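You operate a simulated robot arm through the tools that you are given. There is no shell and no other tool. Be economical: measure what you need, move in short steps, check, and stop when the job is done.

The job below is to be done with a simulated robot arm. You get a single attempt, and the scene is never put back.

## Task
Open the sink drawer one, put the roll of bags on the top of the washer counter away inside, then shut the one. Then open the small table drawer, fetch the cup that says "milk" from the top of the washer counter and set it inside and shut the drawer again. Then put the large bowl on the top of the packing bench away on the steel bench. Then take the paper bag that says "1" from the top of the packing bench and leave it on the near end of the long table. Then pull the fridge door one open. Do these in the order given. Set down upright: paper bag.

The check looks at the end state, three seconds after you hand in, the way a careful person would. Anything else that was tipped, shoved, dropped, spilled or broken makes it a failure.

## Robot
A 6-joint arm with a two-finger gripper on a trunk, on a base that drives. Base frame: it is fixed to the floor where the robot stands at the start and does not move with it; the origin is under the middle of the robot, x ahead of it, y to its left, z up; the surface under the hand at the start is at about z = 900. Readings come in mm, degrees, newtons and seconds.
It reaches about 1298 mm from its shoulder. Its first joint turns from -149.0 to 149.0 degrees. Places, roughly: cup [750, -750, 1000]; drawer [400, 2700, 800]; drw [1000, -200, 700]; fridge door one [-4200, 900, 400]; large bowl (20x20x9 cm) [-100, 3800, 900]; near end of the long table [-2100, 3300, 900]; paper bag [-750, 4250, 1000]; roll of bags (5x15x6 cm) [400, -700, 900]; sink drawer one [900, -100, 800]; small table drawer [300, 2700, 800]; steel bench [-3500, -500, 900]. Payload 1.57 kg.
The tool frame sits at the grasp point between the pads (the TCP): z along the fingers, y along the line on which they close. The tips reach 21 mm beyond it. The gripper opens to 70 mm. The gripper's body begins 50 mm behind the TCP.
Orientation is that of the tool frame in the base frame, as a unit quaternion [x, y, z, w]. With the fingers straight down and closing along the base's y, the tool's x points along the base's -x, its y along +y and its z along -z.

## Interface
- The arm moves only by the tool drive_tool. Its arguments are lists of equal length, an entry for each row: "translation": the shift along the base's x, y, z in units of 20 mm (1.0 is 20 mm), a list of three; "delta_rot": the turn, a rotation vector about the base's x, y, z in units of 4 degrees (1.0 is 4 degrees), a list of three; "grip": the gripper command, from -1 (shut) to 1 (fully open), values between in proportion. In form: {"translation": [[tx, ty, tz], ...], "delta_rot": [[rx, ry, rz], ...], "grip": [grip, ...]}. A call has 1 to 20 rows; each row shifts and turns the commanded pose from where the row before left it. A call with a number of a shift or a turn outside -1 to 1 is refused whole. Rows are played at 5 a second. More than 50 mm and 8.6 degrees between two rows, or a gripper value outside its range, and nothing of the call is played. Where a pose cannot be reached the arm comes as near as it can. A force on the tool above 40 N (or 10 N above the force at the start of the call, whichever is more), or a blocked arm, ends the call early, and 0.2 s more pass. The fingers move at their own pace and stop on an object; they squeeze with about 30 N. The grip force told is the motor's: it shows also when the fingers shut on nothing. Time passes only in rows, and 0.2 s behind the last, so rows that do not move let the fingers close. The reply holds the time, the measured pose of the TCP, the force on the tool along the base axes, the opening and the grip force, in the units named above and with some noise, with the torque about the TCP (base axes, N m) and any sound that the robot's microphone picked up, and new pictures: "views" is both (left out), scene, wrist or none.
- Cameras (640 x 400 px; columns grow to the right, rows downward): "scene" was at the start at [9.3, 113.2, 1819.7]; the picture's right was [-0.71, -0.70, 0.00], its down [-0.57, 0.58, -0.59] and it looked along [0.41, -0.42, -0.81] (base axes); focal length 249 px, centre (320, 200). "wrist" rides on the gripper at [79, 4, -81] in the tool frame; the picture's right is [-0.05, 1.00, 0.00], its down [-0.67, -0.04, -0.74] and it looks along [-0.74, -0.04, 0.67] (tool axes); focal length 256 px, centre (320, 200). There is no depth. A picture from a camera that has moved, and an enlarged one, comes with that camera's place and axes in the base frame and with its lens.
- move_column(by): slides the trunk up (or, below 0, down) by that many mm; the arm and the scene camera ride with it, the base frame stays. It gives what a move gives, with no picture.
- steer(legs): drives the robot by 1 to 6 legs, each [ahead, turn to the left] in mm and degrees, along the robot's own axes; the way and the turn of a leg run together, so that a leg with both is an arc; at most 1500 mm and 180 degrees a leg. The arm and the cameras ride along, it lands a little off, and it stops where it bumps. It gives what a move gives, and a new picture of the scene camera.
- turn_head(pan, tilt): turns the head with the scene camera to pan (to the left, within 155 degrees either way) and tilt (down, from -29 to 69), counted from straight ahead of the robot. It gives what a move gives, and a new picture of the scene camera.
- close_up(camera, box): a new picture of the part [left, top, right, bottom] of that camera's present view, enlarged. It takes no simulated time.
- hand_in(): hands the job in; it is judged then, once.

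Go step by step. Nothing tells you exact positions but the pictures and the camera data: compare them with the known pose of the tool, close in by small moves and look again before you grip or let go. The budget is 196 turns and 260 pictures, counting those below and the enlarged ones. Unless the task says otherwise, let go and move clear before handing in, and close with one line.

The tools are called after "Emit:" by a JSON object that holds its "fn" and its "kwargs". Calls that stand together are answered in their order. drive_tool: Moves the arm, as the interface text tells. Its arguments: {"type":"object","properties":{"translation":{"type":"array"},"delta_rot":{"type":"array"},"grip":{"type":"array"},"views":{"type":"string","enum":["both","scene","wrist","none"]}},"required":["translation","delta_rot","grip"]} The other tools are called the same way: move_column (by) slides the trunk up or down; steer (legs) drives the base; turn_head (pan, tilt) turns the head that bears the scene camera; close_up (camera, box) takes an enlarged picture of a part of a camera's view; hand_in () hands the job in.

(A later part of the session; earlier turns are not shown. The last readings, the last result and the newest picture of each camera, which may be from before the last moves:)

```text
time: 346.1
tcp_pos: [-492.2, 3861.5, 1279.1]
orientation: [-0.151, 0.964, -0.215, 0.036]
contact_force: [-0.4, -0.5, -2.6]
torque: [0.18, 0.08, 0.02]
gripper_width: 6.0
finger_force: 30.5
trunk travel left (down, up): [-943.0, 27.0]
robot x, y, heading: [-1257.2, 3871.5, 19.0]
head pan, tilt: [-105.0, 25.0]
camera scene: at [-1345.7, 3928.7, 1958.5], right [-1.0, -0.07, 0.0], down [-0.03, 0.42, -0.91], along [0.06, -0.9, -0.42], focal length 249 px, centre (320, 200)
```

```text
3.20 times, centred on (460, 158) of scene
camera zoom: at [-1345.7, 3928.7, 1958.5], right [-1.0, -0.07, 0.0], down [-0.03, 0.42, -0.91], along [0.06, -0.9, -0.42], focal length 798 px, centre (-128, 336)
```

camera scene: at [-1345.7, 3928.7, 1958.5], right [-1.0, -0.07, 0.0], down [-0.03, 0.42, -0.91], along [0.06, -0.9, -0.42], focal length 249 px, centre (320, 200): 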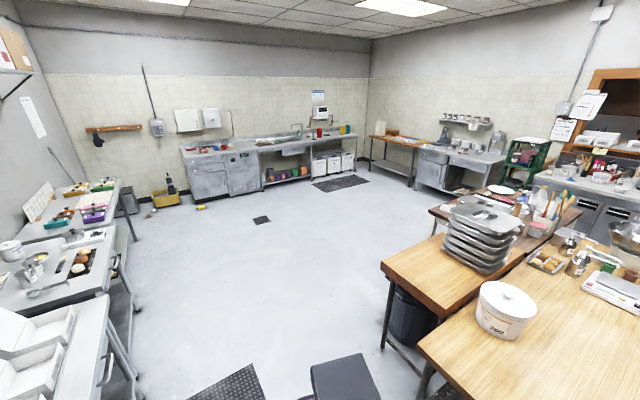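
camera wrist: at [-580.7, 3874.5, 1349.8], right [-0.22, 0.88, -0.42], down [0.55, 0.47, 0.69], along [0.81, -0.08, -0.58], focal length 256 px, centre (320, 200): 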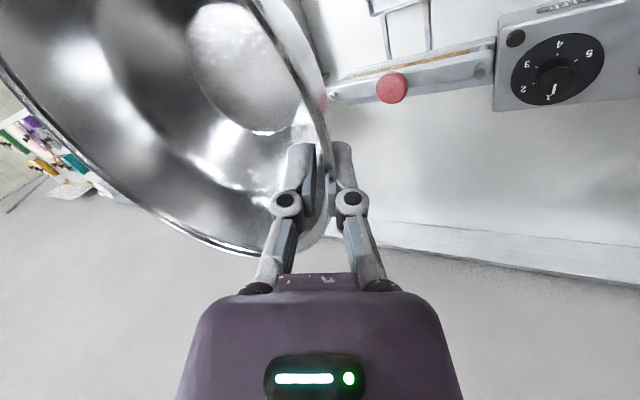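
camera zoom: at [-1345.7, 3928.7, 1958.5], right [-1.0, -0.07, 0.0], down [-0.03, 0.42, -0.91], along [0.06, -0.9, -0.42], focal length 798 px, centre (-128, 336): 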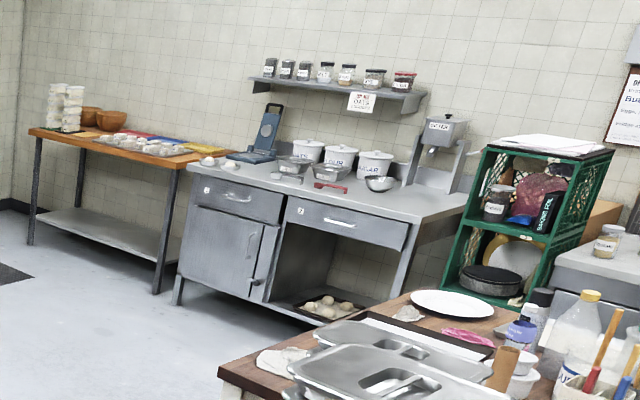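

The bench front edge is near u≈-2725; it has free space toward the front right. I'll drive there in two stretches through the open floor, stopping short for a closer look.

Emit:
{"fn": "steer", "kwargs": {"legs": [[0, -82], [1150, 0], [1150, 0], [0, -85], [1250, 0], [1250, 0]]}}

Emit:
{"fn": "turn_head", "kwargs": {"pan": 0, "tilt": 30}}

```text
time: 385.3
tcp_pos: [-3078.4, 246.3, 1279.1]
orientation: [0.937, 0.273, -0.061, -0.209]
contact_force: [-0.5, 0.0, -1.9]
torque: [-0.16, -0.11, 0.02]
gripper_width: 6.0
finger_force: 30.6
trunk travel left (down, up): [-943.0, 27.0]
robot x, y, heading: [-2336.8, 427.7, -146.2]
head pan, tilt: [-105.0, 25.0]
camera scene: at [-2233.4, 399.3, 1958.5], right [0.95, 0.32, 0.0], down [0.14, -0.4, -0.91], along [-0.29, 0.86, -0.42], focal length 249 px, centre (320, 200)
```

scene: 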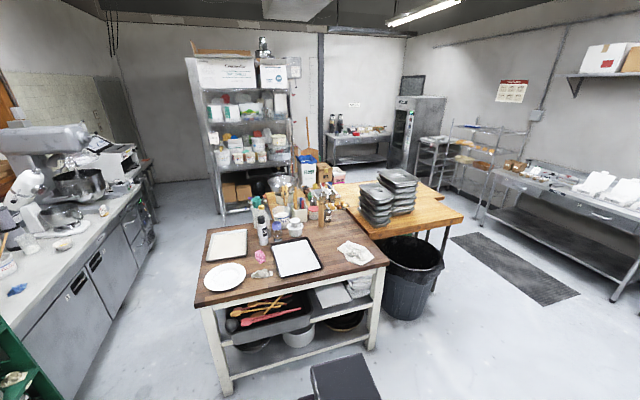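

```text
time: 387.1
tcp_pos: [-3078.7, 247.0, 1278.9]
orientation: [0.937, 0.273, -0.063, -0.209]
contact_force: [-0.1, 0.1, -2.1]
torque: [-0.19, -0.14, 0.01]
gripper_width: 6.0
finger_force: 30.0
trunk travel left (down, up): [-943.0, 27.0]
robot x, y, heading: [-2339.6, 430.0, -146.5]
head pan, tilt: [0.0, 30.0]
camera scene: at [-2278.9, 262.1, 1950.5], right [-0.55, 0.83, 0.0], down [0.42, 0.28, -0.87], along [-0.72, -0.48, -0.5], focal length 249 px, centre (320, 200)
```

scene: 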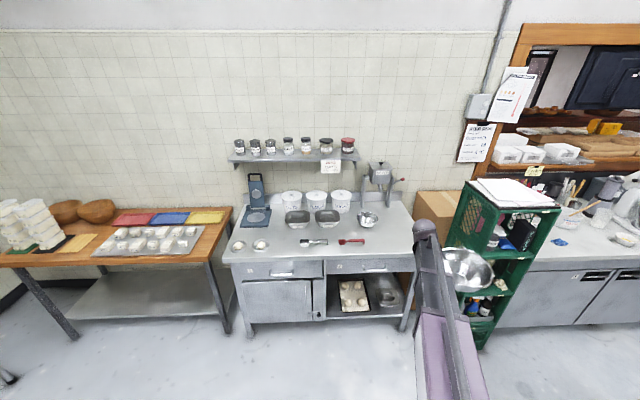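

Emit:
{"fn": "close_up", "kwargs": {"camera": "scene", "box": [215, 160, 425, 290]}}

```text
3.05 times, centred on (320, 225) of scene
camera zoom: at [-2278.9, 262.1, 1950.5], right [-0.55, 0.83, 0.0], down [0.42, 0.28, -0.87], along [-0.72, -0.48, -0.5], focal length 760 px, centre (320, 124)
```

zoom: 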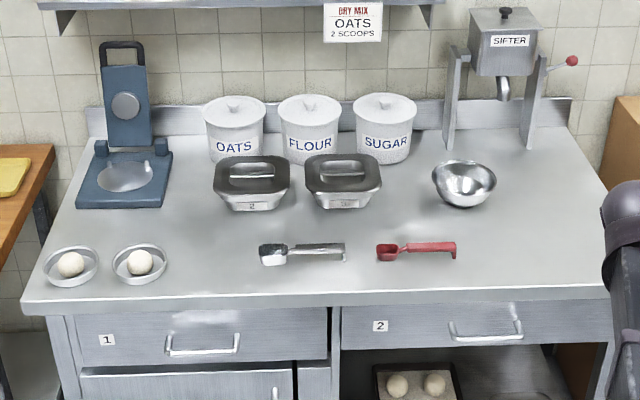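

Free spot on the bench's right front: bowl centre target ≈ (-3591,-93), between the red scoop and the right end. Drive 350 mm closer first.

Emit:
{"fn": "steer", "kwargs": {"legs": [[350, 0]]}}

Emit:
{"fn": "turn_head", "kwargs": {"pan": 0, "tilt": 45}}

```text
time: 389.8
tcp_pos: [-3367.1, 49.2, 1280.0]
orientation: [0.936, 0.275, -0.062, -0.21]
contact_force: [0.3, -0.2, -2.4]
torque: [-0.15, -0.14, -0.01]
gripper_width: 5.9
finger_force: 30.3
trunk travel left (down, up): [-943.0, 27.0]
robot x, y, heading: [-2626.6, 232.6, -146.0]
head pan, tilt: [0.0, 30.0]
camera scene: at [-2568.8, 68.6, 1950.5], right [-0.56, 0.83, 0.0], down [0.42, 0.28, -0.87], along [-0.72, -0.48, -0.5], focal length 249 px, centre (320, 200)
```

scene: 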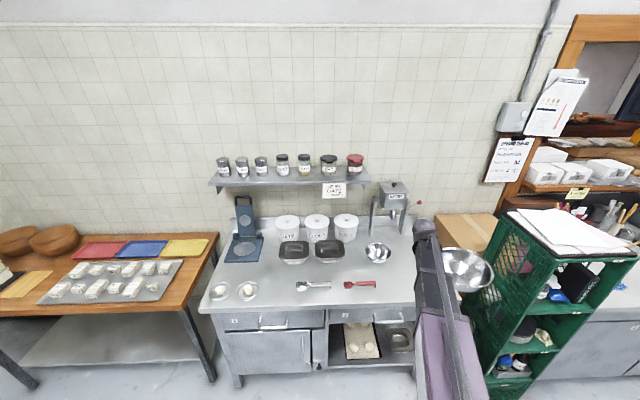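

```text
time: 390.5
tcp_pos: [-3367.3, 50.8, 1278.4]
orientation: [0.936, 0.275, -0.063, -0.209]
contact_force: [0.1, -0.5, -2.0]
torque: [-0.18, -0.11, 0.01]
gripper_width: 5.8
finger_force: 29.9
trunk travel left (down, up): [-943.0, 27.0]
robot x, y, heading: [-2627.8, 235.8, -146.2]
head pan, tilt: [0.0, 45.0]
camera scene: at [-2560.2, 74.3, 1928.0], right [-0.56, 0.83, 0.0], down [0.59, 0.39, -0.71], along [-0.59, -0.39, -0.71], focal length 249 px, centre (320, 200)
```

scene: 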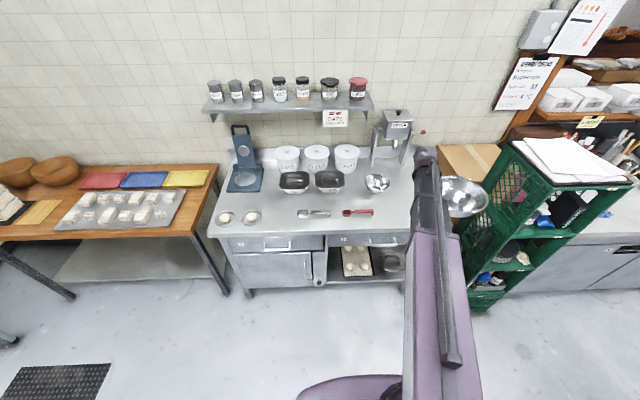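

Emit:
{"fn": "close_up", "kwargs": {"camera": "scene", "box": [320, 130, 480, 230]}}

```text
4.00 times, centred on (400, 180) of scene
camera zoom: at [-2560.2, 74.3, 1928.0], right [-0.56, 0.83, 0.0], down [0.59, 0.39, -0.71], along [-0.59, -0.39, -0.71], focal length 997 px, centre (0, 280)
```

zoom: 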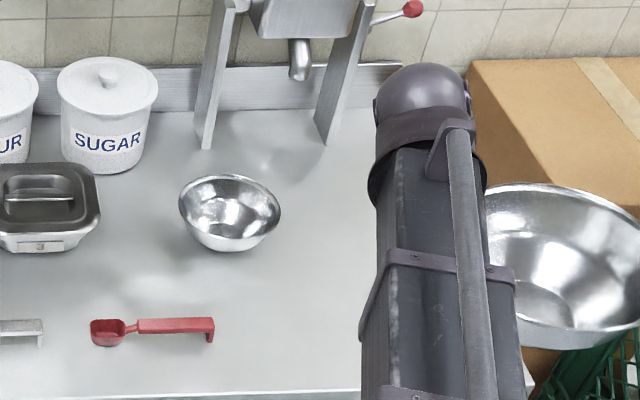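

More room than thought: the bench's right end is near n=-2293. Target bowl centre (-3623,-49). Move over and lower partway.

Emit:
{"fn": "drive_tool", "kwargs": {"translation": [[-0.936, -0.805, 0], [-0.936, -0.805, 0], [-0.936, -0.805, 0], [-0.936, -0.805, 0], [-0.936, -0.805, 0], [-0.936, -0.805, 0], [-0.936, -0.805, 0], [-0.936, -0.805, 0], [-0.936, -0.805, 0], [-0.936, -0.805, 0], [-0.936, -0.805, 0]], "delta_rot": [[0, 0, 0], [0, 0, 0], [0, 0, 0], [0, 0, 0], [0, 0, 0], [0, 0, 0], [0, 0, 0], [0, 0, 0], [0, 0, 0], [0, 0, 0], [0, 0, 0]], "grip": [-1, -1, -1, -1, -1, -1, -1, -1, -1, -1, -1], "views": "none"}}

Emit:
{"fn": "move_column", "kwargs": {"by": -230}}

Emit:
{"fn": "drive_tool", "kwargs": {"translation": [[0, 0, 0]], "delta_rot": [[0, 0, 0]], "grip": [-1], "views": "both"}}

Emit:
{"fn": "close_up", "kwargs": {"camera": "scene", "box": [340, 110, 500, 210]}}

```text
time: 392.9
tcp_pos: [-3574.6, -128.4, 1279.2]
orientation: [0.936, 0.275, -0.062, -0.208]
contact_force: [-0.2, -1.3, -2.8]
torque: [-0.17, -0.13, 0.02]
gripper_width: 6.1
finger_force: 29.7
trunk travel left (down, up): [-943.0, 27.0]
robot x, y, heading: [-2626.3, 235.9, -146.0]
head pan, tilt: [0.0, 45.0]
```

```text
time: 395.3
tcp_pos: [-3573.4, -126.1, 1049.7]
orientation: [0.936, 0.276, -0.064, -0.208]
contact_force: [0.1, 0.4, -2.8]
torque: [-0.21, -0.14, 0.0]
gripper_width: 5.9
finger_force: 29.6
trunk travel left (down, up): [-713.0, 257.0]
robot x, y, heading: [-2628.7, 238.6, -146.2]
head pan, tilt: [0.0, 45.0]
```

```text
time: 395.7
tcp_pos: [-3573.1, -126.1, 1049.5]
orientation: [0.936, 0.275, -0.063, -0.208]
contact_force: [1.1, -0.4, -2.7]
torque: [-0.21, -0.12, -0.01]
gripper_width: 5.9
finger_force: 29.4
trunk travel left (down, up): [-713.0, 257.0]
robot x, y, heading: [-2624.7, 236.8, -146.2]
head pan, tilt: [0.0, 45.0]
camera scene: at [-2560.4, 74.2, 1697.9], right [-0.56, 0.83, 0.0], down [0.59, 0.39, -0.71], along [-0.59, -0.39, -0.71], focal length 249 px, centre (320, 200)
camera wrist: at [-3485.8, -116.2, 1119.4], right [0.44, -0.79, -0.42], down [-0.4, -0.6, 0.69], along [-0.8, -0.14, -0.59], focal length 256 px, centre (320, 200)
```

scene: 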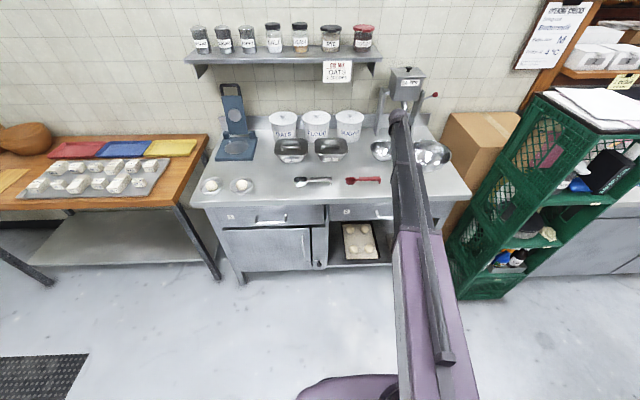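
wrist: 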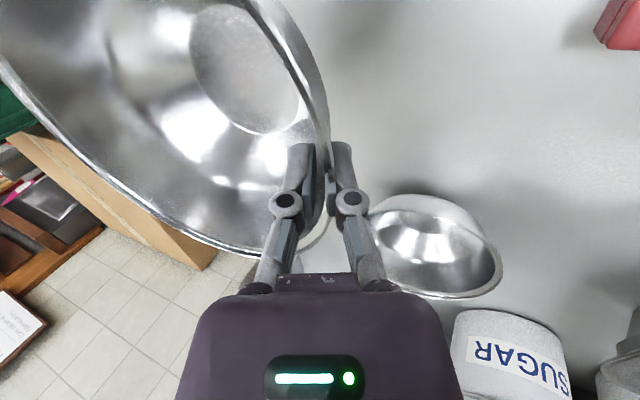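

```text
4.00 times, centred on (420, 160) of scene
camera zoom: at [-2560.4, 74.2, 1697.9], right [-0.56, 0.83, 0.0], down [0.59, 0.39, -0.71], along [-0.59, -0.39, -0.71], focal length 997 px, centre (-80, 360)
```

zoom: 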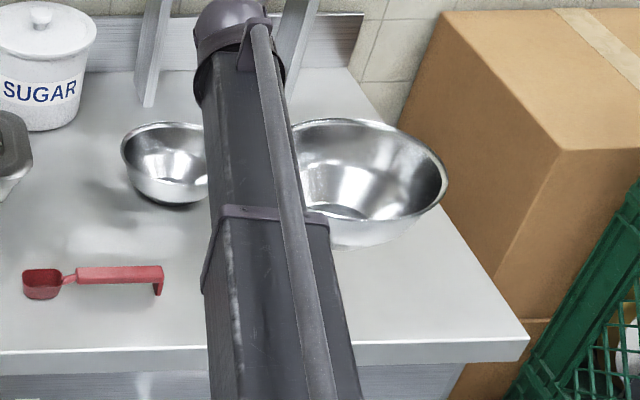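

Good position. Lower in steps until contact.

Emit:
{"fn": "move_column", "kwargs": {"by": -58}}

Emit:
{"fn": "move_column", "kwargs": {"by": -6}}

Emit:
{"fn": "move_column", "kwargs": {"by": -5}}

Emit:
{"fn": "close_up", "kwargs": {"camera": "scene", "box": [340, 80, 500, 180]}}

```text
time: 396.7
tcp_pos: [-3573.8, -127.1, 991.7]
orientation: [0.936, 0.276, -0.063, -0.207]
contact_force: [-0.2, -0.2, -1.2]
torque: [-0.22, -0.07, 0.03]
gripper_width: 5.9
finger_force: 29.8
trunk travel left (down, up): [-655.0, 315.0]
robot x, y, heading: [-2628.1, 239.7, -146.0]
head pan, tilt: [0.0, 45.0]
```

```text
time: 397.3
tcp_pos: [-3572.0, -127.3, 985.0]
orientation: [0.937, 0.275, -0.063, -0.208]
contact_force: [-0.3, 0.3, -1.8]
torque: [-0.15, -0.08, 0.03]
gripper_width: 6.1
finger_force: 29.8
trunk travel left (down, up): [-649.0, 321.0]
robot x, y, heading: [-2632.1, 234.3, -146.0]
head pan, tilt: [0.0, 45.0]
```

```text
time: 397.8
tcp_pos: [-3573.1, -125.9, 979.5]
orientation: [0.936, 0.276, -0.062, -0.209]
contact_force: [0.8, -0.4, -2.9]
torque: [-0.18, -0.1, 0.01]
gripper_width: 5.9
finger_force: 29.9
trunk travel left (down, up): [-644.0, 326.0]
robot x, y, heading: [-2622.5, 237.6, -146.3]
head pan, tilt: [0.0, 45.0]
```

```text
4.00 times, centred on (420, 130) of scene
camera zoom: at [-2560.3, 74.3, 1628.9], right [-0.56, 0.83, 0.0], down [0.59, 0.39, -0.71], along [-0.59, -0.39, -0.71], focal length 997 px, centre (-80, 480)
```

zoom: 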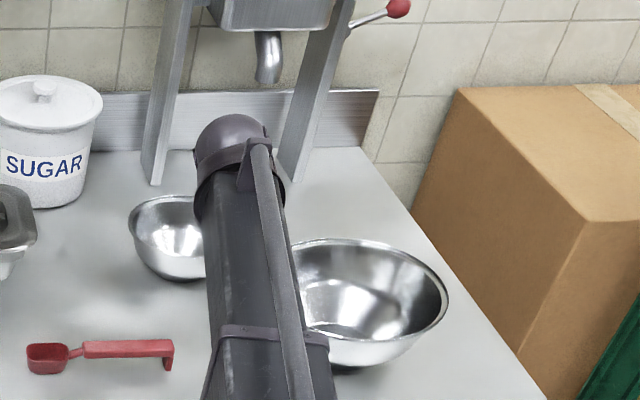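

Emit:
{"fn": "move_column", "kwargs": {"by": -4}}

Emit:
{"fn": "move_column", "kwargs": {"by": -4}}

Emit:
{"fn": "move_column", "kwargs": {"by": -4}}

```text
time: 398.3
tcp_pos: [-3571.2, -127.8, 977.2]
orientation: [0.936, 0.276, -0.063, -0.208]
contact_force: [1.4, -3.3, 10.2]
torque: [0.1, 0.18, 0.05]
gripper_width: 5.8
finger_force: 30.1
trunk travel left (down, up): [-640.0, 330.0]
robot x, y, heading: [-2627.6, 236.0, -145.9]
head pan, tilt: [0.0, 45.0]
```

```text
time: 398.9
tcp_pos: [-3572.2, -126.3, 973.9]
orientation: [0.936, 0.275, -0.064, -0.209]
contact_force: [-0.7, -1.5, 18.3]
torque: [0.58, 0.42, 0.02]
gripper_width: 5.8
finger_force: 30.4
trunk travel left (down, up): [-636.0, 334.0]
robot x, y, heading: [-2625.1, 232.7, -146.0]
head pan, tilt: [0.0, 45.0]
```

```text
time: 399.4
tcp_pos: [-3571.7, -125.5, 971.2]
orientation: [0.936, 0.275, -0.063, -0.209]
contact_force: [0.8, -2.5, 20.3]
torque: [0.74, 0.49, 0.02]
gripper_width: 6.0
finger_force: 30.0
trunk travel left (down, up): [-632.0, 338.0]
robot x, y, heading: [-2625.6, 233.9, -146.1]
head pan, tilt: [0.0, 45.0]
```

Contact made. Ease up 5 mm, open wide, and rise straight up.

Emit:
{"fn": "move_column", "kwargs": {"by": 5}}

Emit:
{"fn": "drive_tool", "kwargs": {"translation": [[0, 0, 0], [0, 0, 0], [0, 0, 0]], "delta_rot": [[0, 0, 0], [0, 0, 0], [0, 0, 0]], "grip": [0.6, 0.6, 0.6], "views": "wrist"}}

```text
time: 399.9
tcp_pos: [-3572.5, -127.0, 972.6]
orientation: [0.937, 0.275, -0.063, -0.207]
contact_force: [0.4, 0.1, 1.2]
torque: [-0.01, -0.04, 0.02]
gripper_width: 5.9
finger_force: 29.9
trunk travel left (down, up): [-637.0, 333.0]
robot x, y, heading: [-2626.0, 238.7, -146.0]
head pan, tilt: [0.0, 45.0]
```

```text
time: 400.7
tcp_pos: [-3571.7, -126.8, 973.0]
orientation: [0.936, 0.276, -0.063, -0.208]
contact_force: [0.0, 0.5, 0.0]
torque: [0.0, 0.0, -0.01]
gripper_width: 56.2
finger_force: 0.1
trunk travel left (down, up): [-637.0, 333.0]
robot x, y, heading: [-2626.8, 239.8, -146.0]
head pan, tilt: [0.0, 45.0]
camera wrist: at [-3485.6, -116.1, 1043.6], right [0.44, -0.79, -0.42], down [-0.4, -0.6, 0.69], along [-0.8, -0.14, -0.59], focal length 256 px, centre (320, 200)
```

wrist: 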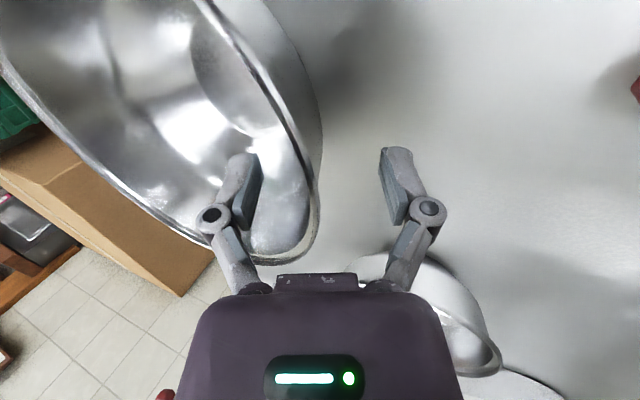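

Released cleanly. Rise, retract and look.

Emit:
{"fn": "move_column", "kwargs": {"by": 300}}

Emit:
{"fn": "drive_tool", "kwargs": {"translation": [[0.93, 0.37, 0], [0.93, 0.37, 0], [0.93, 0.37, 0], [0.93, 0.37, 0], [0.93, 0.37, 0], [0.93, 0.37, 0], [0.93, 0.37, 0], [0.93, 0.37, 0], [0.93, 0.37, 0], [0.93, 0.37, 0], [0.93, 0.37, 0], [0.93, 0.37, 0], [0.93, 0.37, 0], [0.93, 0.37, 0]], "delta_rot": [[-0.9, -0.5, 0], [-0.9, -0.5, 0], [-0.9, -0.5, 0], [-0.9, -0.5, 0], [-0.9, -0.5, 0], [-0.9, -0.5, 0], [0, 0, 0], [0, 0, 0], [0, 0, 0], [0, 0, 0], [0, 0, 0], [0, 0, 0], [0, 0, 0], [0, 0, 0]], "grip": [0.6, 0.6, 0.6, 0.6, 0.6, 0.6, 0.6, 0.6, 0.6, 0.6, 0.6, 0.6, 0.6, 0.6], "views": "scene"}}

Emit:
{"fn": "close_up", "kwargs": {"camera": "scene", "box": [200, 130, 460, 290]}}

```text
time: 403.7
tcp_pos: [-3572.8, -127.4, 1273.9]
orientation: [0.936, 0.276, -0.064, -0.208]
contact_force: [0.4, -0.2, 0.0]
torque: [0.0, 0.01, -0.04]
gripper_width: 56.2
finger_force: 0.0
trunk travel left (down, up): [-937.0, 33.0]
robot x, y, heading: [-2626.3, 240.6, -146.4]
head pan, tilt: [0.0, 45.0]
```

```text
time: 406.7
tcp_pos: [-3313.3, -22.0, 1255.8]
orientation: [0.96, 0.279, -0.015, 0.0]
contact_force: [0.2, 0.9, 0.5]
torque: [-0.01, -0.01, -0.01]
gripper_width: 56.1
finger_force: 0.0
out of reach, approached as far as the arm can: row 1, 2, 4, 7
trunk travel left (down, up): [-937.0, 33.0]
robot x, y, heading: [-2624.3, 235.4, -146.5]
head pan, tilt: [0.0, 45.0]
camera scene: at [-2559.3, 74.6, 1921.9], right [-0.56, 0.83, 0.0], down [0.59, 0.39, -0.71], along [-0.59, -0.39, -0.71], focal length 249 px, centre (320, 200)
```

scene: 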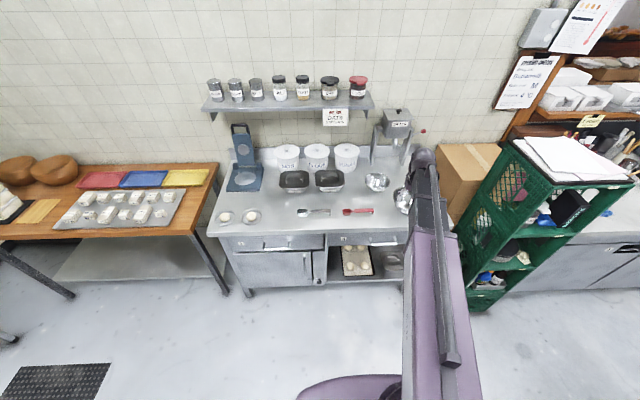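

```text
2.46 times, centred on (330, 210) of scene
camera zoom: at [-2559.3, 74.6, 1921.9], right [-0.56, 0.83, 0.0], down [0.59, 0.39, -0.71], along [-0.59, -0.39, -0.71], focal length 614 px, centre (295, 175)
```

zoom: 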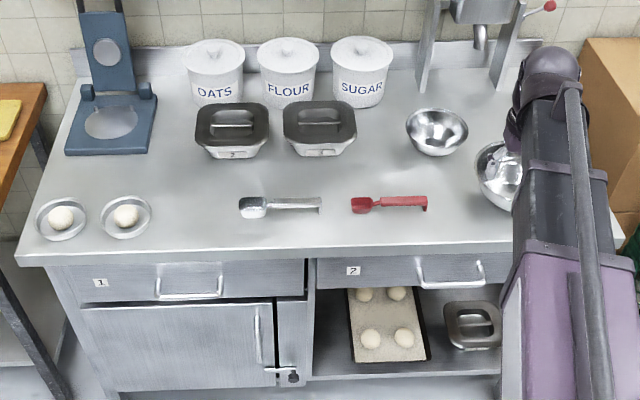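

The bowl stands on the steel bench. Now back to the packing bench for bag "1"; drive in stages.

Emit:
{"fn": "steer", "kwargs": {"legs": [[-300, 0], [0, 100], [0, 86.5], [1250, 0], [1246, 0], [0, 75.4]]}}

```text
time: 440.2
tcp_pos: [-558.1, 2663.3, 1256.1]
orientation: [0.826, -0.564, -0.01, -0.012]
contact_force: [0.7, 0.4, -0.4]
torque: [0.0, 0.02, -0.04]
gripper_width: 56.1
finger_force: 0.1
trunk travel left (down, up): [-937.0, 33.0]
robot x, y, heading: [-458.3, 1933.2, 112.9]
head pan, tilt: [0.0, 45.0]
camera scene: at [-624.9, 1896.8, 1922.1], right [0.92, 0.38, 0.0], down [0.27, -0.65, -0.71], along [-0.27, 0.65, -0.71], focal length 249 px, centre (320, 200)
```

scene: 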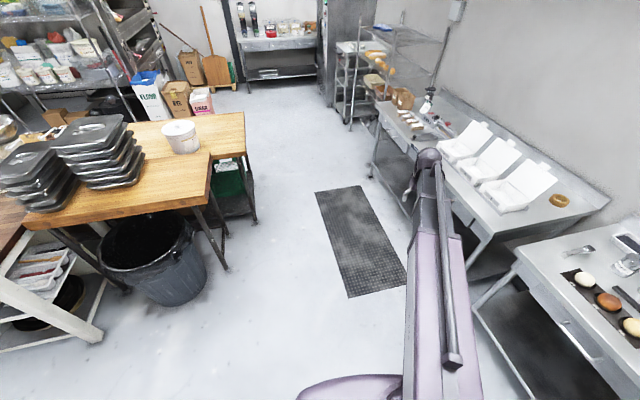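

Emit:
{"fn": "steer", "kwargs": {"legs": [[0, 4.2], [943, 0], [943, 0], [0, -56]]}}

Emit:
{"fn": "drive_tool", "kwargs": {"translation": [[0, 0, 0]], "delta_rot": [[0, 0, 0]], "grip": [0], "views": "wrist"}}

```text
time: 455.9
tcp_pos: [-841.8, 4148.6, 1256.6]
orientation: [-0.518, 0.855, 0.005, 0.016]
contact_force: [0.0, -0.4, 1.0]
torque: [0.01, -0.05, 0.01]
gripper_width: 56.0
finger_force: 0.1
trunk travel left (down, up): [-937.0, 33.0]
robot x, y, heading: [-1312.9, 3585.9, 63.9]
head pan, tilt: [0.0, 45.0]
camera scene: at [-1449.4, 3689.6, 1921.8], right [0.9, -0.44, 0.0], down [-0.31, -0.64, -0.71], along [0.31, 0.64, -0.71], focal length 249 px, centre (320, 200)
```

scene: 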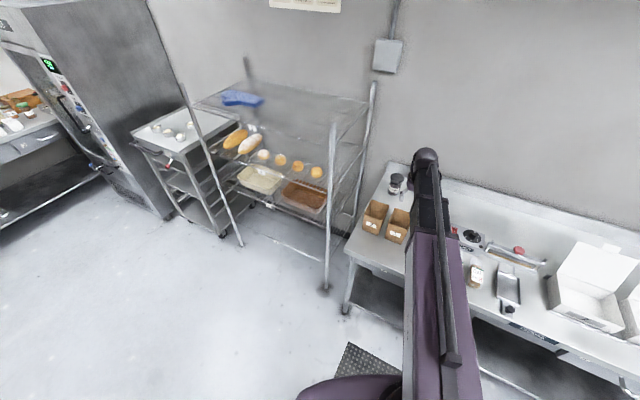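

```text
time: 456.3
tcp_pos: [-841.5, 4148.5, 1256.5]
orientation: [-0.518, 0.855, 0.004, 0.014]
contact_force: [-0.3, -1.0, 0.0]
torque: [-0.02, 0.02, 0.01]
gripper_width: 34.7
finger_force: 0.0
trunk travel left (down, up): [-937.0, 33.0]
robot x, y, heading: [-1310.1, 3585.3, 64.1]
head pan, tilt: [0.0, 45.0]
camera wrist: at [-883.4, 4078.7, 1333.5], right [-0.86, 0.51, -0.01], down [0.32, 0.56, 0.76], along [0.39, 0.66, -0.64], focal length 256 px, centre (320, 200)
```

wrist: 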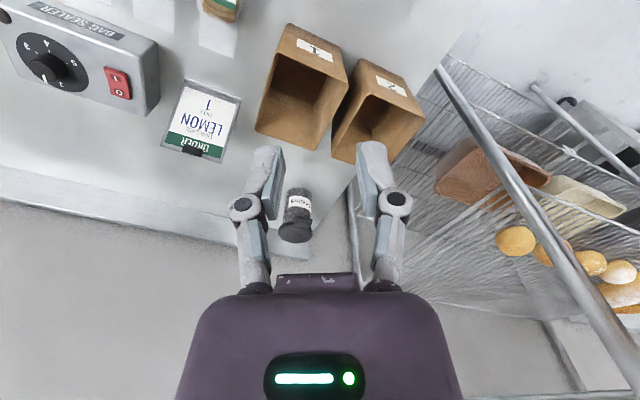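

Emit:
{"fn": "close_up", "kwargs": {"camera": "wrist", "box": [230, 0, 454, 170]}}

Emit:
{"fn": "close_up", "kwargs": {"camera": "scene", "box": [340, 170, 436, 260]}}

```text
2.35 times, centred on (342, 85) of wrist
camera zoom: at [-883.4, 4078.7, 1333.5], right [-0.86, 0.51, -0.01], down [0.32, 0.56, 0.76], along [0.39, 0.66, -0.64], focal length 602 px, centre (268, 471)
```

zoom: 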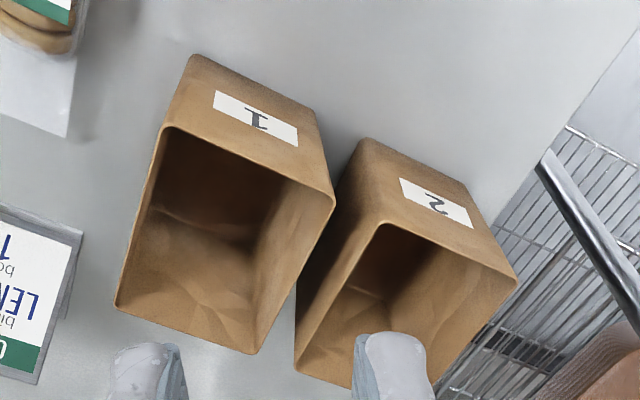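

```text
4.44 times, centred on (388, 215) of scene
camera zoom: at [-1447.1, 3689.8, 1921.9], right [0.9, -0.44, 0.0], down [-0.31, -0.64, -0.71], along [0.31, 0.64, -0.71], focal length 1108 px, centre (18, 133)
```

zoom: 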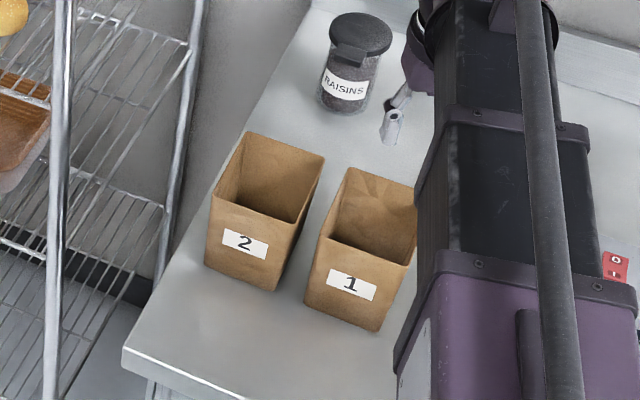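

Bag 1's rim: corners ≈ A(-785,4152), B(-836,4224), C(-695,4216), D(-750,4290) at z≈1025. I'll pinch its front (label) wall at (-810,4188); yaw the gripper to close along u, then lower just above it.

Emit:
{"fn": "drive_tool", "kwargs": {"translation": [[0.1, 0.123, 0], [0.1, 0.123, 0], [0.1, 0.123, 0], [0.1, 0.123, 0], [0.1, 0.123, 0], [0.1, 0.123, 0], [0.1, 0.123, 0], [0.1, 0.123, 0], [0.1, 0.123, 0], [0.1, 0.123, 0], [0.1, 0.123, 0], [0.1, 0.123, 0], [0.1, 0.123, 0], [0.1, 0.123, 0], [0.1, 0.123, 0], [0.1, 0.123, 0]], "delta_rot": [[0, 0, 1], [0, 0, 1], [0, 0, 1], [0, 0, 1], [0, 0, 1], [0, 0, 1], [0, 0, 1], [0, 0, 1], [0, 0, 1], [0, 0, 1], [0, 0, 1], [0, 0, 1], [0, 0, 1], [0, 0, 1], [0, 0, 1], [0, 0, 1]], "grip": [0, 0, 0, 0, 0, 0, 0, 0, 0, 0, 0, 0, 0, 0, 0, 0], "views": "none"}}

Emit:
{"fn": "move_column", "kwargs": {"by": -185}}

Emit:
{"fn": "drive_tool", "kwargs": {"translation": [[0, 0, 0]], "delta_rot": [[0, 0, 0]], "grip": [0], "views": "both"}}

```text
time: 459.7
tcp_pos: [-809.6, 4189.2, 1255.4]
orientation: [0.893, -0.449, -0.011, -0.01]
contact_force: [0.9, -0.9, -1.0]
torque: [0.01, 0.01, -0.01]
gripper_width: 35.2
finger_force: 0.2
trunk travel left (down, up): [-937.0, 33.0]
robot x, y, heading: [-1313.3, 3584.0, 64.0]
head pan, tilt: [0.0, 45.0]
```

```text
time: 461.8
tcp_pos: [-809.7, 4190.2, 1070.2]
orientation: [0.893, -0.45, -0.011, -0.011]
contact_force: [0.1, 0.5, 1.1]
torque: [0.03, -0.01, 0.01]
gripper_width: 35.0
finger_force: 0.1
trunk travel left (down, up): [-752.0, 218.0]
robot x, y, heading: [-1310.1, 3582.7, 64.2]
head pan, tilt: [0.0, 45.0]
```

```text
time: 462.2
tcp_pos: [-810.0, 4189.8, 1070.6]
orientation: [0.893, -0.45, -0.011, -0.011]
contact_force: [-0.3, 0.0, 0.1]
torque: [0.02, 0.05, 0.03]
gripper_width: 34.9
finger_force: 0.1
trunk travel left (down, up): [-752.0, 218.0]
robot x, y, heading: [-1311.3, 3583.1, 63.8]
head pan, tilt: [0.0, 45.0]
camera scene: at [-1447.0, 3690.4, 1736.9], right [0.9, -0.44, 0.0], down [-0.31, -0.64, -0.71], along [0.31, 0.64, -0.71], focal length 249 px, centre (320, 200)
camera wrist: at [-764.9, 4121.0, 1148.4], right [-0.83, -0.55, -0.01], down [-0.36, 0.53, 0.76], along [-0.42, 0.64, -0.64], focal length 256 px, centre (320, 200)
```

scene: 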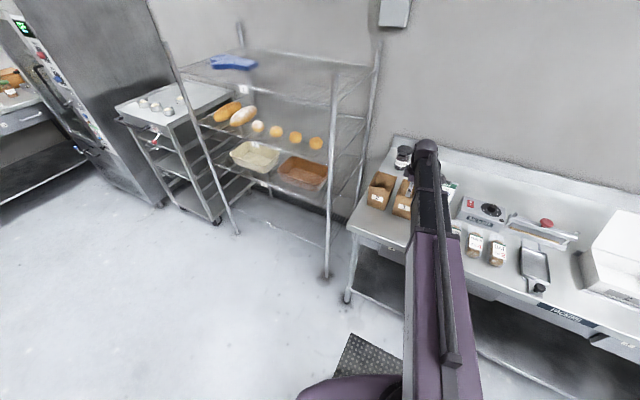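
wrist: 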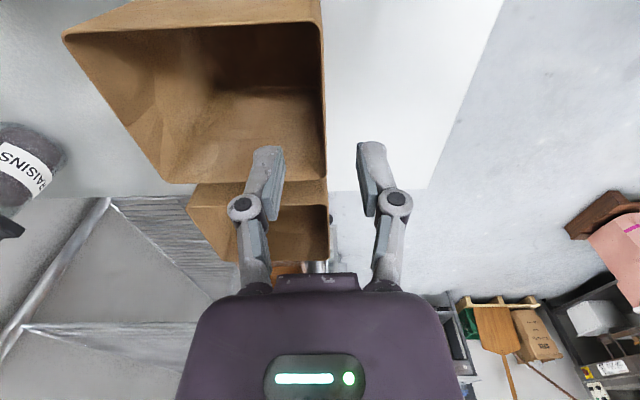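

The wall runs right between the fingers. Lower 56 mm and close.

Emit:
{"fn": "move_column", "kwargs": {"by": -56}}

Emit:
{"fn": "drive_tool", "kwargs": {"translation": [[0, 0, 0], [0, 0, 0], [0, 0, 0], [0, 0, 0]], "delta_rot": [[0, 0, 0], [0, 0, 0], [0, 0, 0], [0, 0, 0]], "grip": [-1, -1, -1, -1], "views": "wrist"}}

```text
time: 463.1
tcp_pos: [-809.3, 4189.6, 1015.0]
orientation: [0.893, -0.45, -0.011, -0.011]
contact_force: [-0.6, 0.6, 0.0]
torque: [-0.01, 0.04, -0.06]
gripper_width: 34.9
finger_force: 0.1
trunk travel left (down, up): [-696.0, 274.0]
robot x, y, heading: [-1315.5, 3583.0, 63.8]
head pan, tilt: [0.0, 45.0]
```

```text
time: 464.1
tcp_pos: [-809.9, 4189.1, 1014.6]
orientation: [0.893, -0.45, -0.011, -0.01]
contact_force: [-0.3, -0.5, 1.5]
torque: [0.09, -0.2, -0.07]
gripper_width: 6.1
finger_force: 29.6
trunk travel left (down, up): [-696.0, 274.0]
robot x, y, heading: [-1311.2, 3582.1, 63.9]
head pan, tilt: [0.0, 45.0]
camera wrist: at [-765.0, 4120.9, 1092.5], right [-0.83, -0.55, -0.01], down [-0.36, 0.53, 0.76], along [-0.42, 0.64, -0.64], focal length 256 px, centre (320, 200)
```

wrist: 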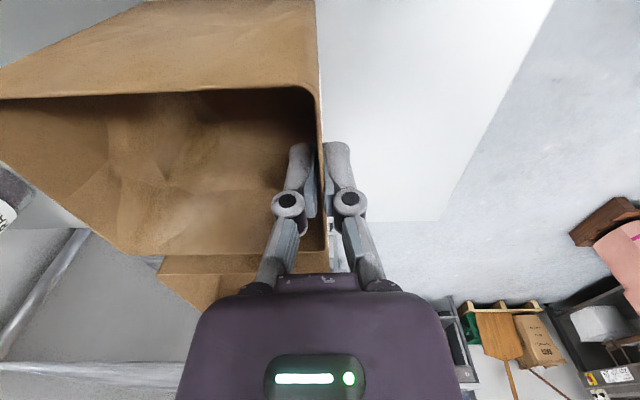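

Gripped. Lift straight up and check.

Emit:
{"fn": "move_column", "kwargs": {"by": 200}}

Emit:
{"fn": "drive_tool", "kwargs": {"translation": [[-0.3, -0.4, 0], [-0.3, -0.4, 0]], "delta_rot": [[0, 0, 0], [0, 0, 0]], "grip": [-1, -1], "views": "both"}}

Emit:
{"fn": "turn_head", "kwargs": {"pan": 140, "tilt": 45}}

```text
time: 466.3
tcp_pos: [-809.1, 4189.7, 1215.3]
orientation: [0.893, -0.45, -0.011, -0.011]
contact_force: [-0.6, -0.2, -1.3]
torque: [-0.05, 0.02, -0.03]
gripper_width: 6.3
finger_force: 30.2
trunk travel left (down, up): [-896.0, 74.0]
robot x, y, heading: [-1312.2, 3582.9, 64.1]
head pan, tilt: [0.0, 45.0]
```

```text
time: 466.9
tcp_pos: [-821.3, 4173.3, 1214.0]
orientation: [0.893, -0.45, -0.012, -0.01]
contact_force: [-0.8, -0.2, -0.9]
torque: [-0.01, 0.01, -0.01]
gripper_width: 6.0
finger_force: 29.8
trunk travel left (down, up): [-896.0, 74.0]
robot x, y, heading: [-1310.3, 3583.8, 64.0]
head pan, tilt: [0.0, 45.0]
camera scene: at [-1447.2, 3690.3, 1880.9], right [0.9, -0.44, 0.0], down [-0.31, -0.64, -0.71], along [0.31, 0.64, -0.71], focal length 249 px, centre (320, 200)
camera wrist: at [-777.3, 4104.8, 1292.4], right [-0.83, -0.55, -0.01], down [-0.36, 0.53, 0.76], along [-0.42, 0.64, -0.64], focal length 256 px, centre (320, 200)
```

scene: 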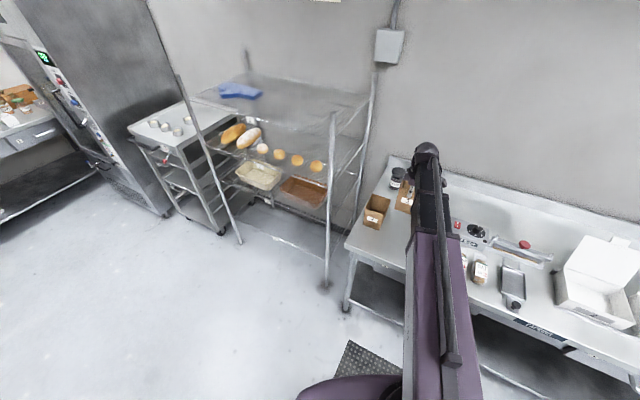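
wrist: 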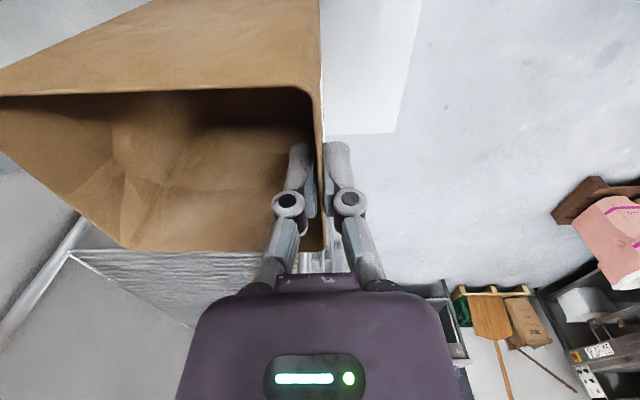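

```text
time: 469.1
tcp_pos: [-821.9, 4174.3, 1214.1]
orientation: [0.893, -0.449, -0.012, -0.01]
contact_force: [0.6, -0.2, -0.8]
torque: [-0.03, 0.01, 0.02]
gripper_width: 6.0
finger_force: 30.3
trunk travel left (down, up): [-896.0, 74.0]
robot x, y, heading: [-1310.6, 3583.8, 63.9]
head pan, tilt: [140.0, 45.0]
camera scene: at [-1556.9, 3584.2, 1880.9], right [-0.41, 0.91, 0.0], down [0.65, 0.29, -0.71], along [-0.65, -0.29, -0.71], focal length 249 px, centre (320, 200)
```

scene: 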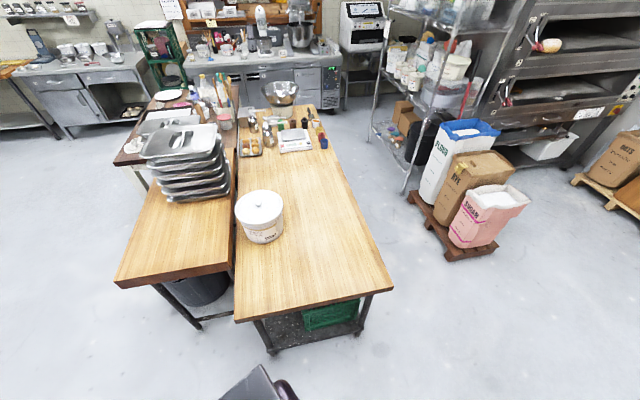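

Bag held. The long table's near end is at u≈430; target bag centre ≈ (-2092,3335), clear of the bucket. Retract, turn the base left 148°, and look.

Emit:
{"fn": "drive_tool", "kwargs": {"translation": [[-0.757, -0.914, 0], [-0.757, -0.914, 0], [-0.757, -0.914, 0], [-0.757, -0.914, 0], [-0.757, -0.914, 0], [-0.757, -0.914, 0], [-0.757, -0.914, 0]], "delta_rot": [[0, 0, 0], [0, 0, 0], [0, 0, 0], [0, 0, 0], [0, 0, 0], [0, 0, 0], [0, 0, 0]], "grip": [-1, -1, -1, -1, -1, -1, -1], "views": "none"}}

Emit:
{"fn": "turn_head", "kwargs": {"pan": 0, "tilt": 45}}

Emit:
{"fn": "steer", "kwargs": {"legs": [[0, 148.4]]}}

```text
time: 470.7
tcp_pos: [-926.4, 4045.4, 1215.4]
orientation: [0.893, -0.45, -0.011, -0.011]
contact_force: [0.8, 0.1, -0.5]
torque: [0.0, 0.04, 0.02]
gripper_width: 6.1
finger_force: 30.3
trunk travel left (down, up): [-896.0, 74.0]
robot x, y, heading: [-1311.9, 3586.0, 63.9]
head pan, tilt: [140.0, 45.0]
```

```text
time: 473.0
tcp_pos: [-927.3, 4048.0, 1214.2]
orientation: [0.893, -0.45, -0.011, -0.01]
contact_force: [-0.4, 0.1, 0.5]
torque: [-0.06, 0.04, 0.03]
gripper_width: 5.9
finger_force: 29.9
trunk travel left (down, up): [-896.0, 74.0]
robot x, y, heading: [-1314.1, 3585.5, 63.9]
head pan, tilt: [0.0, 45.0]
camera scene: at [-1447.1, 3690.4, 1880.9], right [0.9, -0.44, 0.0], down [-0.31, -0.64, -0.71], along [0.31, 0.64, -0.71], focal length 249 px, centre (320, 200)
```

scene: 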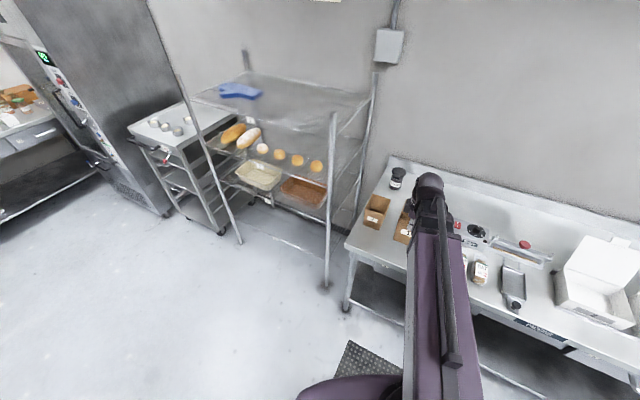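

```text
time: 482.6
tcp_pos: [-1876.4, 3385.3, 1214.9]
orientation: [0.671, 0.741, -0.014, 0.008]
contact_force: [-0.3, 0.1, -0.2]
torque: [0.01, -0.02, -0.02]
gripper_width: 6.2
finger_force: 30.1
trunk travel left (down, up): [-896.0, 74.0]
robot x, y, heading: [-1278.0, 3538.0, -147.2]
head pan, tilt: [0.0, 45.0]
camera scene: at [-1213.9, 3372.3, 1880.8], right [-0.54, 0.84, 0.0], down [0.59, 0.38, -0.71], along [-0.59, -0.38, -0.71], focal length 249 px, centre (320, 200)
```

scene: 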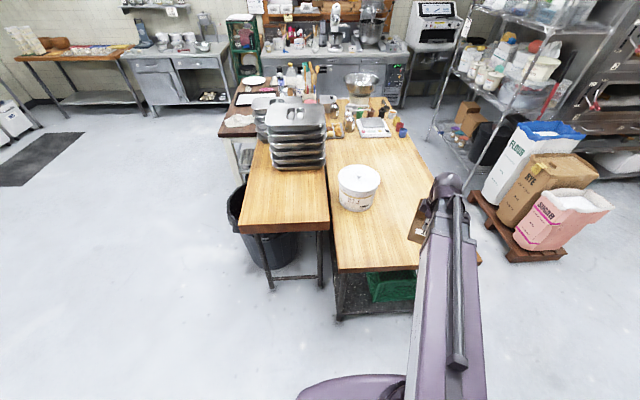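

Move over the spot and lower partway.

Emit:
{"fn": "drive_tool", "kwargs": {"translation": [[-0.894, -0.25, 0], [-0.894, -0.25, 0], [-0.894, -0.25, 0], [-0.894, -0.25, 0], [-0.894, -0.25, 0], [-0.894, -0.25, 0], [-0.894, -0.25, 0], [-0.894, -0.25, 0], [-0.894, -0.25, 0]], "delta_rot": [[0, 0, 0], [0, 0, 0], [0, 0, 0], [0, 0, 0], [0, 0, 0], [0, 0, 0], [0, 0, 0], [0, 0, 0], [0, 0, 0]], "grip": [-1, -1, -1, -1, -1, -1, -1, -1, -1], "views": "none"}}

Emit:
{"fn": "move_column", "kwargs": {"by": -165}}

Emit:
{"fn": "drive_tool", "kwargs": {"translation": [[0, 0, 0]], "delta_rot": [[0, 0, 0]], "grip": [-1], "views": "both"}}

Emit:
{"fn": "close_up", "kwargs": {"camera": "scene", "box": [320, 90, 500, 220]}}

```text
time: 484.6
tcp_pos: [-2038.4, 3340.7, 1214.6]
orientation: [0.671, 0.741, -0.014, 0.009]
contact_force: [0.5, -0.6, -1.0]
torque: [0.0, -0.03, 0.0]
gripper_width: 5.8
finger_force: 29.9
trunk travel left (down, up): [-896.0, 74.0]
robot x, y, heading: [-1276.1, 3535.3, -147.2]
head pan, tilt: [0.0, 45.0]
```

```text
time: 486.5
tcp_pos: [-2037.3, 3340.4, 1049.6]
orientation: [0.671, 0.741, -0.013, 0.008]
contact_force: [-0.9, 0.8, -0.3]
torque: [0.01, 0.0, 0.0]
gripper_width: 5.9
finger_force: 29.8
trunk travel left (down, up): [-731.0, 239.0]
robot x, y, heading: [-1276.7, 3533.3, -147.0]
head pan, tilt: [0.0, 45.0]
```

```text
time: 486.9
tcp_pos: [-2037.8, 3340.6, 1050.1]
orientation: [0.671, 0.741, -0.013, 0.008]
contact_force: [-0.4, -0.2, 0.5]
torque: [0.02, -0.03, -0.03]
gripper_width: 6.2
finger_force: 30.0
trunk travel left (down, up): [-731.0, 239.0]
robot x, y, heading: [-1274.2, 3538.8, -147.2]
head pan, tilt: [0.0, 45.0]
camera scene: at [-1214.0, 3373.1, 1715.9], right [-0.54, 0.84, 0.0], down [0.59, 0.38, -0.71], along [-0.59, -0.38, -0.71], focal length 249 px, centre (320, 200)
camera wrist: at [-2040.9, 3422.4, 1127.4], right [1.0, 0.05, -0.01], down [0.03, -0.64, 0.76], along [0.03, -0.76, -0.64], focal length 256 px, centre (320, 200)
```

scene: 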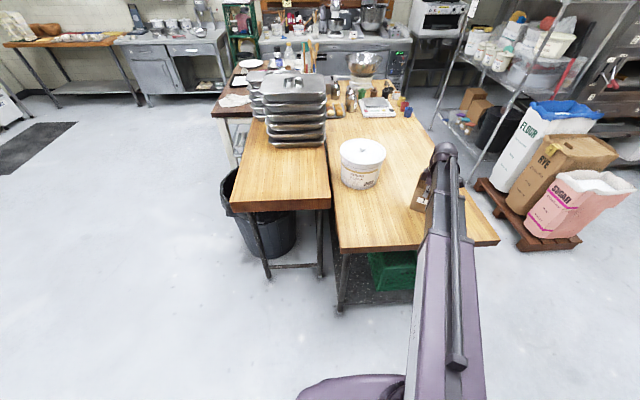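
wrist: 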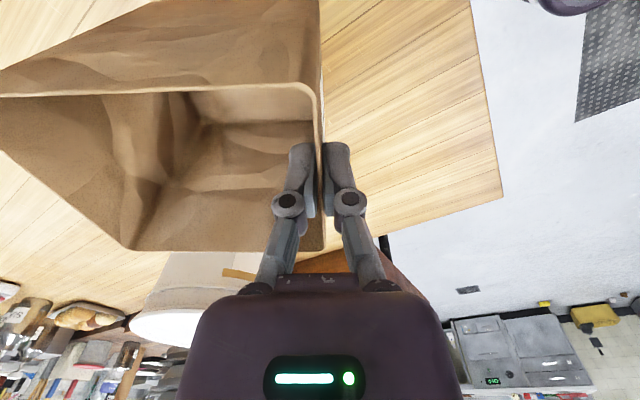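

```text
3.08 times, centred on (410, 155) of scene
camera zoom: at [-1214.0, 3373.1, 1715.9], right [-0.54, 0.84, 0.0], down [0.59, 0.38, -0.71], along [-0.59, -0.38, -0.71], focal length 767 px, centre (43, 338)
```

zoom: 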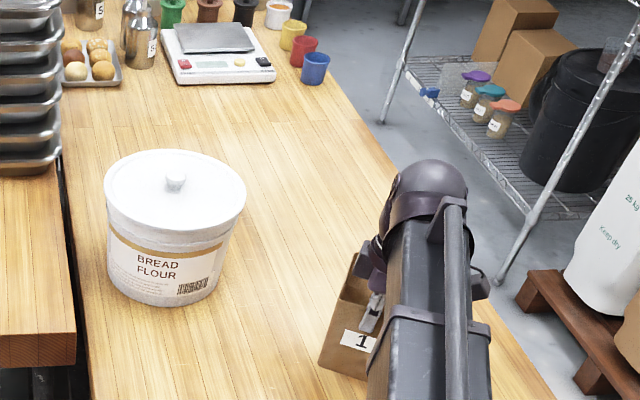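

Emit:
{"fn": "move_column", "kwargs": {"by": -26}}

Emit:
{"fn": "move_column", "kwargs": {"by": -5}}

Emit:
{"fn": "move_column", "kwargs": {"by": -4}}

Emit:
{"fn": "move_column", "kwargs": {"by": -3}}

```text
time: 487.6
tcp_pos: [-2037.8, 3340.9, 1023.8]
orientation: [0.671, 0.741, -0.014, 0.008]
contact_force: [0.1, -0.6, -1.6]
torque: [0.02, -0.02, -0.02]
gripper_width: 6.0
finger_force: 30.0
trunk travel left (down, up): [-705.0, 265.0]
robot x, y, heading: [-1274.7, 3533.3, -147.1]
head pan, tilt: [0.0, 45.0]
```

```text
time: 488.1
tcp_pos: [-2036.8, 3340.7, 1019.0]
orientation: [0.671, 0.741, -0.014, 0.008]
contact_force: [0.2, 0.7, -0.7]
torque: [0.01, -0.01, 0.03]
gripper_width: 6.0
finger_force: 29.2
trunk travel left (down, up): [-700.0, 270.0]
robot x, y, heading: [-1279.1, 3536.4, -147.4]
head pan, tilt: [0.0, 45.0]
```

```text
time: 488.7
tcp_pos: [-2038.5, 3341.2, 1014.4]
orientation: [0.671, 0.741, -0.013, 0.008]
contact_force: [0.1, -0.7, -0.7]
torque: [0.0, -0.05, 0.01]
gripper_width: 5.7
finger_force: 30.1
trunk travel left (down, up): [-696.0, 274.0]
robot x, y, heading: [-1277.2, 3540.8, -147.3]
head pan, tilt: [0.0, 45.0]
```

```text
time: 489.2
tcp_pos: [-2037.7, 3340.1, 1012.1]
orientation: [0.671, 0.741, -0.013, 0.009]
contact_force: [-0.1, -1.0, -0.2]
torque: [0.02, -0.03, -0.01]
gripper_width: 6.1
finger_force: 29.7
trunk travel left (down, up): [-693.0, 277.0]
robot x, y, heading: [-1276.6, 3535.6, -147.3]
head pan, tilt: [0.0, 45.0]
```

Emit:
{"fn": "move_column", "kwargs": {"by": -3}}

Emit:
{"fn": "move_column", "kwargs": {"by": -3}}

Emit:
{"fn": "move_column", "kwargs": {"by": -3}}

Emit:
{"fn": "close_up", "kwargs": {"camera": "scene", "box": [380, 110, 480, 200]}}

```text
time: 489.7
tcp_pos: [-2037.8, 3340.9, 1008.7]
orientation: [0.671, 0.741, -0.013, 0.008]
contact_force: [-0.6, -0.5, 0.1]
torque: [-0.01, -0.01, -0.02]
gripper_width: 5.7
finger_force: 30.2
trunk travel left (down, up): [-690.0, 280.0]
robot x, y, heading: [-1277.8, 3536.1, -147.2]
head pan, tilt: [0.0, 45.0]
```

```text
time: 490.2
tcp_pos: [-2037.1, 3339.7, 1005.5]
orientation: [0.671, 0.741, -0.013, 0.009]
contact_force: [0.6, -0.4, 0.3]
torque: [-0.06, 0.01, 0.02]
gripper_width: 6.0
finger_force: 30.0
trunk travel left (down, up): [-687.0, 283.0]
robot x, y, heading: [-1277.2, 3535.9, -147.0]
head pan, tilt: [0.0, 45.0]
```

```text
time: 490.8
tcp_pos: [-2036.8, 3341.0, 1001.5]
orientation: [0.672, 0.741, -0.013, 0.009]
contact_force: [-0.3, 0.3, -1.1]
torque: [0.01, -0.02, -0.01]
gripper_width: 6.0
finger_force: 30.2
trunk travel left (down, up): [-684.0, 286.0]
robot x, y, heading: [-1280.6, 3536.2, -147.1]
head pan, tilt: [0.0, 45.0]
```

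```text
4.44 times, centred on (430, 155) of scene
camera zoom: at [-1214.0, 3373.2, 1668.9], right [-0.54, 0.84, 0.0], down [0.59, 0.38, -0.71], along [-0.59, -0.38, -0.71], focal length 1108 px, centre (-169, 400)
```

zoom: 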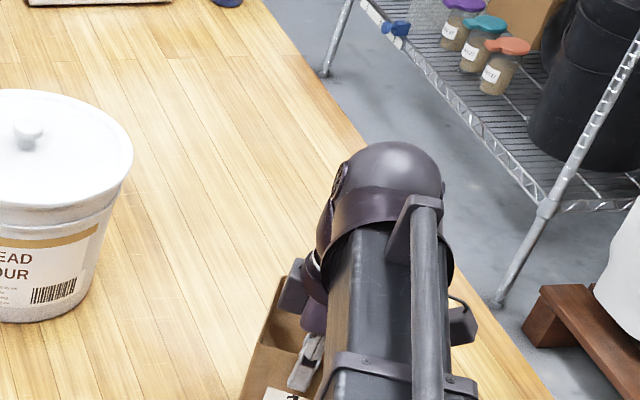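

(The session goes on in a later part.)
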